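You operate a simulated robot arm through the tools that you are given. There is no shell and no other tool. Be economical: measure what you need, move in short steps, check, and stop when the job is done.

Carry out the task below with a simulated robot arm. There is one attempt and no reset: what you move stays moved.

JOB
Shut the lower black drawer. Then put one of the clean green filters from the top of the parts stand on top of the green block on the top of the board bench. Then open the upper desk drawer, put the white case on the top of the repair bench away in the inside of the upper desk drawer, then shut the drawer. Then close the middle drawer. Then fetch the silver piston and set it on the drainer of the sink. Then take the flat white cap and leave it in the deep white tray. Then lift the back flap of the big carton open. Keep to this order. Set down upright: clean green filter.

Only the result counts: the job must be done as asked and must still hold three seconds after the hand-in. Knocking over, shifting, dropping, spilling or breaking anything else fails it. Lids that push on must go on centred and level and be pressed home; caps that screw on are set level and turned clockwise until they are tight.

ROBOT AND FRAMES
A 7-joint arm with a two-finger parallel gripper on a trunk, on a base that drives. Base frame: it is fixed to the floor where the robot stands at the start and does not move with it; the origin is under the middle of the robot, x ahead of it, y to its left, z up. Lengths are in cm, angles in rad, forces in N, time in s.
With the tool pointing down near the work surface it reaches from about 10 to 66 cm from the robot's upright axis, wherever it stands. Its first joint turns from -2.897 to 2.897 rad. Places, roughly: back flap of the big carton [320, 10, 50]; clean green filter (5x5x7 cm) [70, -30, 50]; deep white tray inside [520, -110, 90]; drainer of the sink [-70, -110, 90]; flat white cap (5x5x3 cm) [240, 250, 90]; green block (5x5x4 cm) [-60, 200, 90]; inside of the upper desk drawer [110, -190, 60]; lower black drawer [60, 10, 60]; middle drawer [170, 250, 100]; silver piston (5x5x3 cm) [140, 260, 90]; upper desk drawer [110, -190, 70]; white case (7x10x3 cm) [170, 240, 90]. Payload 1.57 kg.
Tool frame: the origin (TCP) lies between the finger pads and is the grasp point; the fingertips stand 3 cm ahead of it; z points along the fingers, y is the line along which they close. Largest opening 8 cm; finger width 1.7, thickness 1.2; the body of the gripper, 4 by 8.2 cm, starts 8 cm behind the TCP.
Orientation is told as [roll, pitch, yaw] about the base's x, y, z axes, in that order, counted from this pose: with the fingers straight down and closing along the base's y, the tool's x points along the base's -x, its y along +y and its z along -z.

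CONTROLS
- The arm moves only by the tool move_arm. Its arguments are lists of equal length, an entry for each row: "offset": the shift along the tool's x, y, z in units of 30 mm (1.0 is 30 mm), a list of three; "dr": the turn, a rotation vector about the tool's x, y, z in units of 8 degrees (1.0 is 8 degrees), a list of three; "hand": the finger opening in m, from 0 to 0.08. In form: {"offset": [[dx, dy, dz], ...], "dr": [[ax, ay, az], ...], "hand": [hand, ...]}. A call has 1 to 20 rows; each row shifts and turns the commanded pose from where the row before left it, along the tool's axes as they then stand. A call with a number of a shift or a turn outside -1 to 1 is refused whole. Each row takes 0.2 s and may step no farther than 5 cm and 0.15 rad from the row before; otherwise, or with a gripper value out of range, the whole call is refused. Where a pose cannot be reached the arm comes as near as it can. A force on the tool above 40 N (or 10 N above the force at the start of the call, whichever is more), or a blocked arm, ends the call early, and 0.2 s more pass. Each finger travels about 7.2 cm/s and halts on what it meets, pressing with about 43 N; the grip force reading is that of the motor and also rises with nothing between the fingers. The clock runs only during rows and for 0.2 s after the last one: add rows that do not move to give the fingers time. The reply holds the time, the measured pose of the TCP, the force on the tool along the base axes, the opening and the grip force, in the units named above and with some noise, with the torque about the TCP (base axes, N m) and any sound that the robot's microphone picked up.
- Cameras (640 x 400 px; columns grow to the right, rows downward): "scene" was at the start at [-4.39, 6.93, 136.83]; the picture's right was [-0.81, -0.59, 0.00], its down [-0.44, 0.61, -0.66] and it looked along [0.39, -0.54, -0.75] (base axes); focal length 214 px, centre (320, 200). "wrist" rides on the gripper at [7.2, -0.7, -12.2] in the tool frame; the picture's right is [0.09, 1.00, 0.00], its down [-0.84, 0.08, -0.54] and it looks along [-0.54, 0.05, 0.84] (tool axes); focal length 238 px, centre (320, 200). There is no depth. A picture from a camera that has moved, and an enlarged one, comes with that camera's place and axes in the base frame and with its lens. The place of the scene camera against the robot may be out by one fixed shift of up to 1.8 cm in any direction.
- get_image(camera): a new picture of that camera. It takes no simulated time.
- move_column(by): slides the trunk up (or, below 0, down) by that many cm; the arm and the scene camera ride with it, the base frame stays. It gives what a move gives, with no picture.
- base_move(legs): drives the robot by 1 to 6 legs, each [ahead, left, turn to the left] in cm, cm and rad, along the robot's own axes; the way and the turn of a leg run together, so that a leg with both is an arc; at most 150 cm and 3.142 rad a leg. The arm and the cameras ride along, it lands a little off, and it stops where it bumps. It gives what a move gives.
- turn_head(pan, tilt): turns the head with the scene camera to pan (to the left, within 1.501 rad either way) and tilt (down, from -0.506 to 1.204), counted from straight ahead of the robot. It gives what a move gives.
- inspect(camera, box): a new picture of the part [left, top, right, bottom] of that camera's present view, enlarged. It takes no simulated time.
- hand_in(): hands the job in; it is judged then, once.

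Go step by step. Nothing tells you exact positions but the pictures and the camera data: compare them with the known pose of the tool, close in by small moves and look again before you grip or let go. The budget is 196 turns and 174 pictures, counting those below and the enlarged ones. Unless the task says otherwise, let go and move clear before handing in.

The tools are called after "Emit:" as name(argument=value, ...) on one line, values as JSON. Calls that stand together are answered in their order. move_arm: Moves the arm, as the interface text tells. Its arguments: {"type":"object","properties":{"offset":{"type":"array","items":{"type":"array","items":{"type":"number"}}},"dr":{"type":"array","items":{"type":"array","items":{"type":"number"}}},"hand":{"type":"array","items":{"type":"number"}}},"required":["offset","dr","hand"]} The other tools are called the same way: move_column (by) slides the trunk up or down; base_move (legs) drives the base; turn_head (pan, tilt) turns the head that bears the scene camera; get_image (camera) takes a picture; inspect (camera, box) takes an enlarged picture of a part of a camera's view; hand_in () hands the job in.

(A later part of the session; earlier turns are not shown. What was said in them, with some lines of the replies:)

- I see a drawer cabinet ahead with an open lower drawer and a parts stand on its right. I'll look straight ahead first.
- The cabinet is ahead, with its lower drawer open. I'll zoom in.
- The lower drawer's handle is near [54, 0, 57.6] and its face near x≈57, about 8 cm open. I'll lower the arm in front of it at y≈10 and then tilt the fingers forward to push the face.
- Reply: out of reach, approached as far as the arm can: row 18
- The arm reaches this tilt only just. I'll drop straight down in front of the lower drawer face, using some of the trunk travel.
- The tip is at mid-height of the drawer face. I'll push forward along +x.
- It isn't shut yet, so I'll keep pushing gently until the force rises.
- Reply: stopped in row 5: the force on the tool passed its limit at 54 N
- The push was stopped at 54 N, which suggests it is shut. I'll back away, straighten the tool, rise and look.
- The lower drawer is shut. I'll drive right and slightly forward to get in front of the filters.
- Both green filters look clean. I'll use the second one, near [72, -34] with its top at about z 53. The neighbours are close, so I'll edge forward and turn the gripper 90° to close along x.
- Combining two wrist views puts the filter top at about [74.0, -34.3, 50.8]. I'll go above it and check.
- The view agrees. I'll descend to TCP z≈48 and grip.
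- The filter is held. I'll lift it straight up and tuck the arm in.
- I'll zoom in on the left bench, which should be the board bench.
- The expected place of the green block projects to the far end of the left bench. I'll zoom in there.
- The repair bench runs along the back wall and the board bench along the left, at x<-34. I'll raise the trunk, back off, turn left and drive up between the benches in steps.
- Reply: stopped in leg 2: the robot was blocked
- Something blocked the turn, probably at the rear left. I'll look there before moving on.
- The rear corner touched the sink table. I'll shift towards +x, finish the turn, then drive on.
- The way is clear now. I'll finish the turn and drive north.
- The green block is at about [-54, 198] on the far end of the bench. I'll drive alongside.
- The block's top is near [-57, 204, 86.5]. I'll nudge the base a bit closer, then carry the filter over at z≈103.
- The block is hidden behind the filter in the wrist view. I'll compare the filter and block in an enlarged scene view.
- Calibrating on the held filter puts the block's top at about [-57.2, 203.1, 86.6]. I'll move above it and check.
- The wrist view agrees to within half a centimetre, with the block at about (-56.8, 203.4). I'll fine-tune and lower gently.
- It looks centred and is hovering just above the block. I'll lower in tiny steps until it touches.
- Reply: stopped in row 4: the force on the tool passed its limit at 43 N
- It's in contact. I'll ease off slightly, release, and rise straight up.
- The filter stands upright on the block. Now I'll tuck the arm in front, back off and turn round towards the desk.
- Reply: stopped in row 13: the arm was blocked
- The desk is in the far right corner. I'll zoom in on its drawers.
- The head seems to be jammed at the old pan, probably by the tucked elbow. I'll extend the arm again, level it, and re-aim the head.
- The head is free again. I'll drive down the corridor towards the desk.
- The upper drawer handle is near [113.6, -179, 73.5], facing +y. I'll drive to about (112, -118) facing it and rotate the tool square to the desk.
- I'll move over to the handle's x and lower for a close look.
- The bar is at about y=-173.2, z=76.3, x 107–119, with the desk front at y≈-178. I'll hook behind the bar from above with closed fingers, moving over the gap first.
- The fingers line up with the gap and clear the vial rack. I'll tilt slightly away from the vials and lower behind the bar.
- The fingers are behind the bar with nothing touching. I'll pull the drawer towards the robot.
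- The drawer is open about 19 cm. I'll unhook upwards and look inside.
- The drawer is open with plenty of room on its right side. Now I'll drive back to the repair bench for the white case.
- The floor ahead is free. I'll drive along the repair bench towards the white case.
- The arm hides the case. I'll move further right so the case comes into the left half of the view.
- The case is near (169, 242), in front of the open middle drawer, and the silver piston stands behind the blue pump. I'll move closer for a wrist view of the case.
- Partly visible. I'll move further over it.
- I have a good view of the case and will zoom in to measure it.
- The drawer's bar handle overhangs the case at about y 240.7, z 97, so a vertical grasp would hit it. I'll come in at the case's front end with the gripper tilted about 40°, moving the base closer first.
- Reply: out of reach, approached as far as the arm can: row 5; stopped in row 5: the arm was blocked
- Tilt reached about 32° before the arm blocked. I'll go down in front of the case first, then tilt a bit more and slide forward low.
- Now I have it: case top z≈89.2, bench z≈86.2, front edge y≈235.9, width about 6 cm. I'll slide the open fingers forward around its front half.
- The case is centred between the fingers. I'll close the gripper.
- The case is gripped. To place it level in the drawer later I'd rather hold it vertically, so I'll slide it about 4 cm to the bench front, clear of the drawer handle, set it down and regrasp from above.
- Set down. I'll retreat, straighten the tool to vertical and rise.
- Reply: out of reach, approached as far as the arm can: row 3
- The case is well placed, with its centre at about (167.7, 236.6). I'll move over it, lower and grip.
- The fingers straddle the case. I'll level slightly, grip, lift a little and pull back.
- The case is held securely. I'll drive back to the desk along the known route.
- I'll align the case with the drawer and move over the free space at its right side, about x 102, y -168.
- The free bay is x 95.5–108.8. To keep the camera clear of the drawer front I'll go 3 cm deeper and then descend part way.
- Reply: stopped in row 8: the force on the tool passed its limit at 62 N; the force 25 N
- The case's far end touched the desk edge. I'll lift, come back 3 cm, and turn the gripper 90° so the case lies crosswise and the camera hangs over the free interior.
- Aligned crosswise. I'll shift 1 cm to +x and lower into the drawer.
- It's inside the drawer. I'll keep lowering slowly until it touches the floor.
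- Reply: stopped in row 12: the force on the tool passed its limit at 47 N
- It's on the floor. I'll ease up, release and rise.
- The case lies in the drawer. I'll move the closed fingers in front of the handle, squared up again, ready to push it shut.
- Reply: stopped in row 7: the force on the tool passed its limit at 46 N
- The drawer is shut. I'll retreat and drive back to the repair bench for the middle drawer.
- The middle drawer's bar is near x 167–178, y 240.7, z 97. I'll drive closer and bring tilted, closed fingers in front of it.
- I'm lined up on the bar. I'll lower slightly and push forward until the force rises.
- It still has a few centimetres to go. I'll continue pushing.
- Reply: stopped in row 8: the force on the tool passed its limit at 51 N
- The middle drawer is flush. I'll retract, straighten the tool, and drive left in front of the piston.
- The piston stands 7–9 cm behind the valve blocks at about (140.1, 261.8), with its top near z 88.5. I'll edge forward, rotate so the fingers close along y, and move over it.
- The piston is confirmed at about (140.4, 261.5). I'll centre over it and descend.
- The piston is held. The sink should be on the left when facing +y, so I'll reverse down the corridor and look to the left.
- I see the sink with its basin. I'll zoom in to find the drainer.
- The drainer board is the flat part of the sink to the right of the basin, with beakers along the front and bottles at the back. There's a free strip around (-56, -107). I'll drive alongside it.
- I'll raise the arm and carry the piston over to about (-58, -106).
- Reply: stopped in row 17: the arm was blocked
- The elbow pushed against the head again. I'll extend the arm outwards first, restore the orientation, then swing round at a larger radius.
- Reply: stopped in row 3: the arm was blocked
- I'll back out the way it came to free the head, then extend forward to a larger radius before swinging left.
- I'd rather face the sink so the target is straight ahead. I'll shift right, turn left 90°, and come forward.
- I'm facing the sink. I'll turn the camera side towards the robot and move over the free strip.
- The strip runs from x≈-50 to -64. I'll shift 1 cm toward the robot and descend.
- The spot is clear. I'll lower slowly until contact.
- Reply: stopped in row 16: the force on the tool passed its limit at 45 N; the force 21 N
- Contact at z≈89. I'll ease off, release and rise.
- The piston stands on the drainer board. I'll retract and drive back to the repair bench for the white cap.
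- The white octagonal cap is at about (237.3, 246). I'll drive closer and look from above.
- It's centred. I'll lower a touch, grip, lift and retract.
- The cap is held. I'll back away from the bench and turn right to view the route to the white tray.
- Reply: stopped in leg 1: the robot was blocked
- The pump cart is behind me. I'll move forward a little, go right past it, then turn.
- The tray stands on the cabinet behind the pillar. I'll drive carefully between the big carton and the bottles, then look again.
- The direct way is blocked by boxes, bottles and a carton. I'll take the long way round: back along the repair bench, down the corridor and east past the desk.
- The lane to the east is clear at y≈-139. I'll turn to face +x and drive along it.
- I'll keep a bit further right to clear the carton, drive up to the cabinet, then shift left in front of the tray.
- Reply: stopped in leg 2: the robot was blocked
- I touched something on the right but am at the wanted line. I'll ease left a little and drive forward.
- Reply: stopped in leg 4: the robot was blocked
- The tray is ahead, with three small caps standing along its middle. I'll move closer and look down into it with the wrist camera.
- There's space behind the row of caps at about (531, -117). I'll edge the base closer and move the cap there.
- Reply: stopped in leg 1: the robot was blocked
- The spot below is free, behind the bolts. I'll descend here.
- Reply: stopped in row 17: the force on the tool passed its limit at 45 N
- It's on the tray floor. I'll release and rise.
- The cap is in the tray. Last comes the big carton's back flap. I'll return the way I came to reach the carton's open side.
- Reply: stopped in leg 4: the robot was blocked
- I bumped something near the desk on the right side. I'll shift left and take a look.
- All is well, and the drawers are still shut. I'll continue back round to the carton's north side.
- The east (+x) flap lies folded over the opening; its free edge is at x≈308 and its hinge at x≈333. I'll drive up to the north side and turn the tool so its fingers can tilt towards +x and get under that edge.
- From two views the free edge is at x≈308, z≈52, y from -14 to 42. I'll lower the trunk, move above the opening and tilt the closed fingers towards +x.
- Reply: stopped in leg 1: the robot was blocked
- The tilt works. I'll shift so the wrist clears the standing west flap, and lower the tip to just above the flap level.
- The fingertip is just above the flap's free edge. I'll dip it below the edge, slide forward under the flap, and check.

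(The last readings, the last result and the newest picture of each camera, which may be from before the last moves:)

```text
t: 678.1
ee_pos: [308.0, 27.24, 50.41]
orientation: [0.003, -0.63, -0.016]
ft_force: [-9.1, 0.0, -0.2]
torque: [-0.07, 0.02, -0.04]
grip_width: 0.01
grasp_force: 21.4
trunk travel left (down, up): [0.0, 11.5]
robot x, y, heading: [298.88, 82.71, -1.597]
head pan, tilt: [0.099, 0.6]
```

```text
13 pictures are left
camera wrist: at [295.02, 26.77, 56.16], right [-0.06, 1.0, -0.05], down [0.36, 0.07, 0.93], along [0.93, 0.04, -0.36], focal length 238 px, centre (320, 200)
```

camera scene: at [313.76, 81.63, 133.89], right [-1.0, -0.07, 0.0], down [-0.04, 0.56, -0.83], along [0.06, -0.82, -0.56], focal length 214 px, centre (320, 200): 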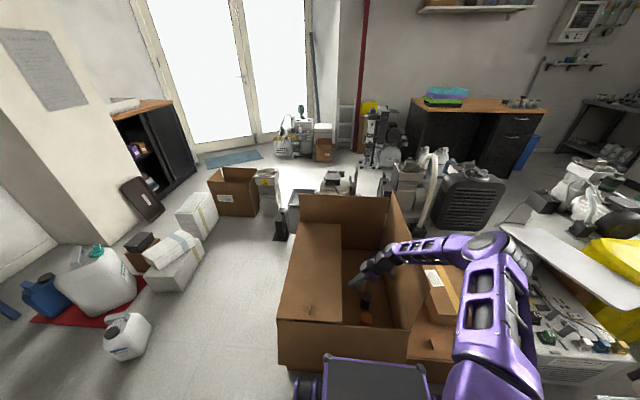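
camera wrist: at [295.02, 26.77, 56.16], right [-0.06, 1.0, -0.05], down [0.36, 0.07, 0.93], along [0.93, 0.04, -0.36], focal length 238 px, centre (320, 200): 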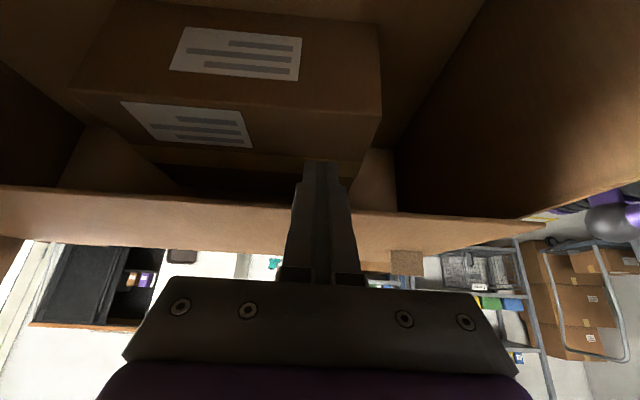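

The finger is under the flap with light contact. I'll lift along the hinge arc.

Emit:
move_arm(offset=[[-0.36, 0, -0.383], [-0.36, 0, -0.383], [-0.36, 0, -0.383], [-0.37, 0, -0.383], [-0.61, 0, -0.373], [-0.61, 0, -0.373], [-0.61, 0, -0.373], [-0.68, 0, -0.198], [-0.68, 0, -0.198], [-0.68, 0, -0.198], [-0.71, 0, -0.02], [-0.71, 0, -0.02], [-0.71, 0, -0.02]], dr=[[0, 0, 0], [0, 0, 0], [0, 0, 0], [0, 0, 0], [0, 0, 0], [0, 0, 0], [0, 0, 0], [0, 0, 0], [0, 0, 0], [0, 0, 0], [0, 0, 0], [0, 0, 0], [0, 0, 0]], hand=[0, 0, 0, 0, 0, 0, 0, 0, 0, 0, 0, 0, 0])

Emit:
get_image(camera="scene")

```text
t: 680.9
ee_pos: [320.27, 26.97, 71.52]
orientation: [0.004, -0.63, -0.016]
ft_force: [-0.7, 0.1, -0.3]
torque: [0.0, 0.0, -0.02]
grip_width: 0.0
grasp_force: 21.5
trunk travel left (down, up): [0.0, 11.5]
robot x, y, heading: [298.96, 82.7, -1.597]
head pan, tilt: [0.099, 0.6]
```

```text
12 pictures are left
camera scene: at [313.76, 81.62, 133.88], right [-1.0, -0.07, 0.0], down [-0.04, 0.56, -0.83], along [0.06, -0.82, -0.56], focal length 214 px, centre (320, 200)
```

scene: 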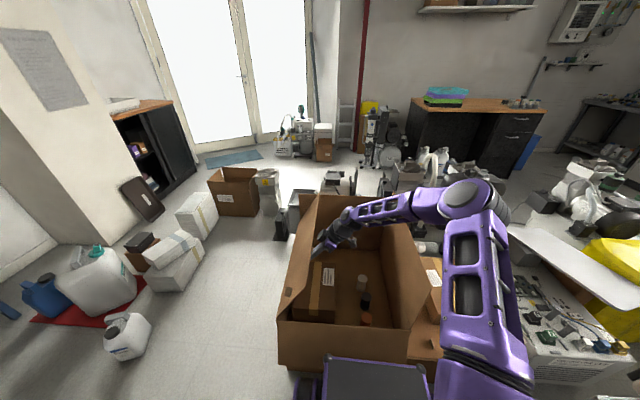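

The flap is well up. I'll push it on past vertical towards +x.

Emit:
move_arm(offset=[[-0.566, 0.2, 0.412], [-0.566, 0.2, 0.412], [-0.566, 0.2, 0.412], [-0.566, 0.2, 0.412], [-0.566, 0.2, 0.412], [-0.566, 0.2, 0.412], [-0.566, 0.2, 0.412], [-0.566, 0.2, 0.412], [-0.566, 0.2, 0.412], [-0.566, 0.2, 0.412]], dr=[[0, 0, 0], [0, 0, 0], [0, 0, 0], [0, 0, 0], [0, 0, 0], [0, 0, 0], [0, 0, 0], [0, 0, 0], [0, 0, 0], [0, 0, 0]], hand=[0, 0, 0, 0, 0, 0, 0, 0, 0, 0])

Emit:
get_image(camera="scene")

```text
t: 683.0
ee_pos: [337.93, 31.52, 71.44]
orientation: [0.001, -0.614, -0.025]
ft_force: [-17.2, 4.4, 17.2]
torque: [0.14, -0.11, 0.21]
grip_width: 0.0
grasp_force: 22.0
trunk travel left (down, up): [0.0, 11.5]
robot x, y, heading: [298.92, 82.57, -1.6]
head pan, tilt: [0.099, 0.6]
stopped in row 10: the force on the tool passed its limit at 118 N (the readings are from after the stop); the commanded pose is now the measured one
```

```text
11 pictures are left
camera scene: at [313.48, 81.76, 133.94], right [-1.0, -0.07, 0.0], down [-0.04, 0.56, -0.83], along [0.06, -0.82, -0.56], focal length 214 px, centre (320, 200)
```

scene: 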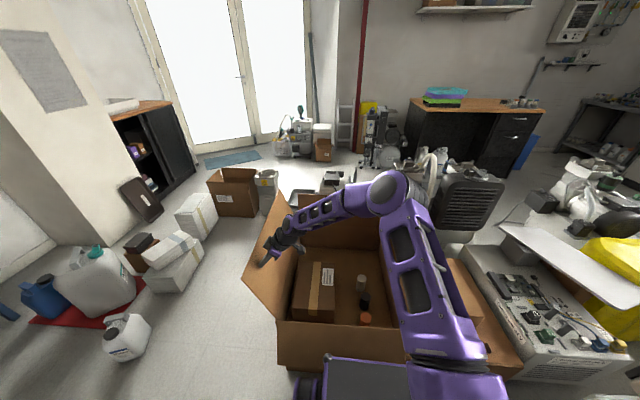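

The flap is open past vertical and has reached its stop. I'll back off gently and check that it stays.

Emit:
move_arm(offset=[[0.4, 0, -0.29], [0.8, 0, -0.58], [0.8, 0, -0.58], [0, 0, -0.9], [0, 0, -0.9], [-0.5, 0, -0.8], [-0.5, 0, -0.8], [-0.5, 0, -0.8], [-0.5, 0, -0.8], [-0.5, 0, -0.8], [0, 0, 0], [0, 0, 0], [0, 0, 0], [0, 0, 0], [0, 0, 0]], dr=[[0, 0, 0], [0, 0, 0], [0, 0, 0], [0, 0, 0], [0, 0, 0], [0, 0, 0], [0, 0, 0], [0, 0, 0], [0, 0, 0], [0, 0, 0], [0, 0.9, 0], [0, 0.9, 0], [0, 0.9, 0], [0, 0.9, 0], [0, 0.8, 0]], hand=[0, 0, 0, 0, 0, 0, 0, 0, 0, 0, 0, 0, 0, 0, 0])

Emit:
get_image(camera="scene")

```text
t: 686.2
ee_pos: [326.96, 31.86, 89.93]
orientation: [0.003, 0.005, -0.021]
ft_force: [-1.0, -1.0, 0.0]
torque: [0.0, 0.01, 0.0]
grip_width: 0.0
grasp_force: 20.9
trunk travel left (down, up): [0.0, 11.5]
robot x, y, heading: [298.83, 82.46, -1.596]
head pan, tilt: [0.099, 0.6]
```

```text
10 pictures are left
camera scene: at [313.67, 81.65, 133.89], right [-1.0, -0.07, 0.0], down [-0.04, 0.56, -0.83], along [0.06, -0.82, -0.56], focal length 214 px, centre (320, 200)
```

scene: 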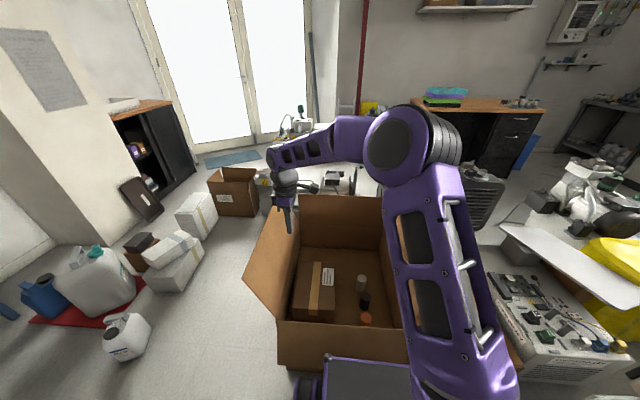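

The back flap stays open. I'll move clear and hand in.

Emit:
move_arm(offset=[[0, 0, -1], [0, 0, -1], [0, 0, -1], [0, 0, -1]], dr=[[0, 0, 0], [0, 0, 0], [0, 0, 0], [0, 0, 0]], hand=[0, 0, 0, 0])

Emit:
base_move(legs=[[-15, 0, 0]])

Emit:
get_image(camera="scene")

```text
t: 687.2
ee_pos: [327.03, 31.8, 101.9]
orientation: [0.003, 0.002, -0.019]
ft_force: [-0.4, -0.4, 0.4]
torque: [0.0, -0.01, 0.01]
grip_width: 0.0
grasp_force: 21.9
trunk travel left (down, up): [0.0, 11.5]
robot x, y, heading: [299.15, 82.61, -1.603]
head pan, tilt: [0.099, 0.6]
```

```text
t: 688.5
ee_pos: [327.37, 46.77, 101.94]
orientation: [0.002, 0.002, -0.022]
ft_force: [0.8, 0.9, 0.5]
torque: [0.02, 0.0, 0.01]
grip_width: 0.0
grasp_force: 21.1
trunk travel left (down, up): [0.0, 11.5]
robot x, y, heading: [299.33, 97.6, -1.599]
head pan, tilt: [0.099, 0.6]
```

```text
9 pictures are left
camera scene: at [314.1, 96.53, 133.89], right [-1.0, -0.07, 0.0], down [-0.04, 0.56, -0.83], along [0.06, -0.82, -0.56], focal length 214 px, centre (320, 200)
```

scene: 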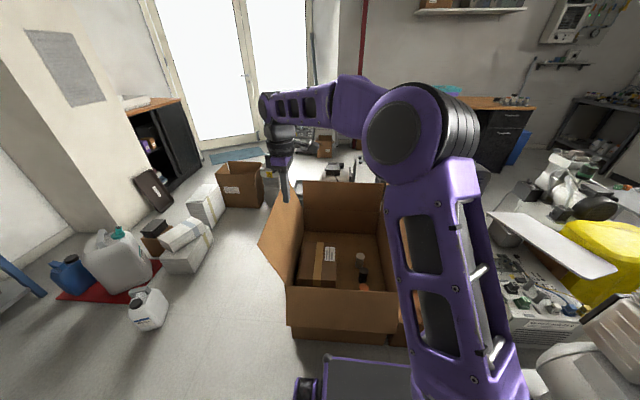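

The flap is standing open and the robot is clear of everything. I'm handing in.

Emit:
hand_in()

```text
The job is handed in.
```

I carried out all seven steps in the order you gave and handed the job in; I haven't seen a verdict.

- **Bumps:** The base was stopped by contact several times, against the sink table, the pump cart, something beside the desk, the small carton and the big carton. I saw nothing knocked over in the pictures I took afterwards, but I did not check each item for small shifts.
- **Green block:** It moved about half a centimetre when I let go of the filter. The filter was standing upright on it when I last looked.
- **Drainer:** I took this to be the flat board beside the basin, because your coordinates pointed there and not at the slatted rack in the sink. The piston stands on that board.
- **White case:** I set it down once on the repair bench to regrip it, and its end touched the desk edge before it went into the drawer.
- **Back flap:** I took this to be the flap on the carton's +x side. It met its stop at 118 N and stayed open past vertical.
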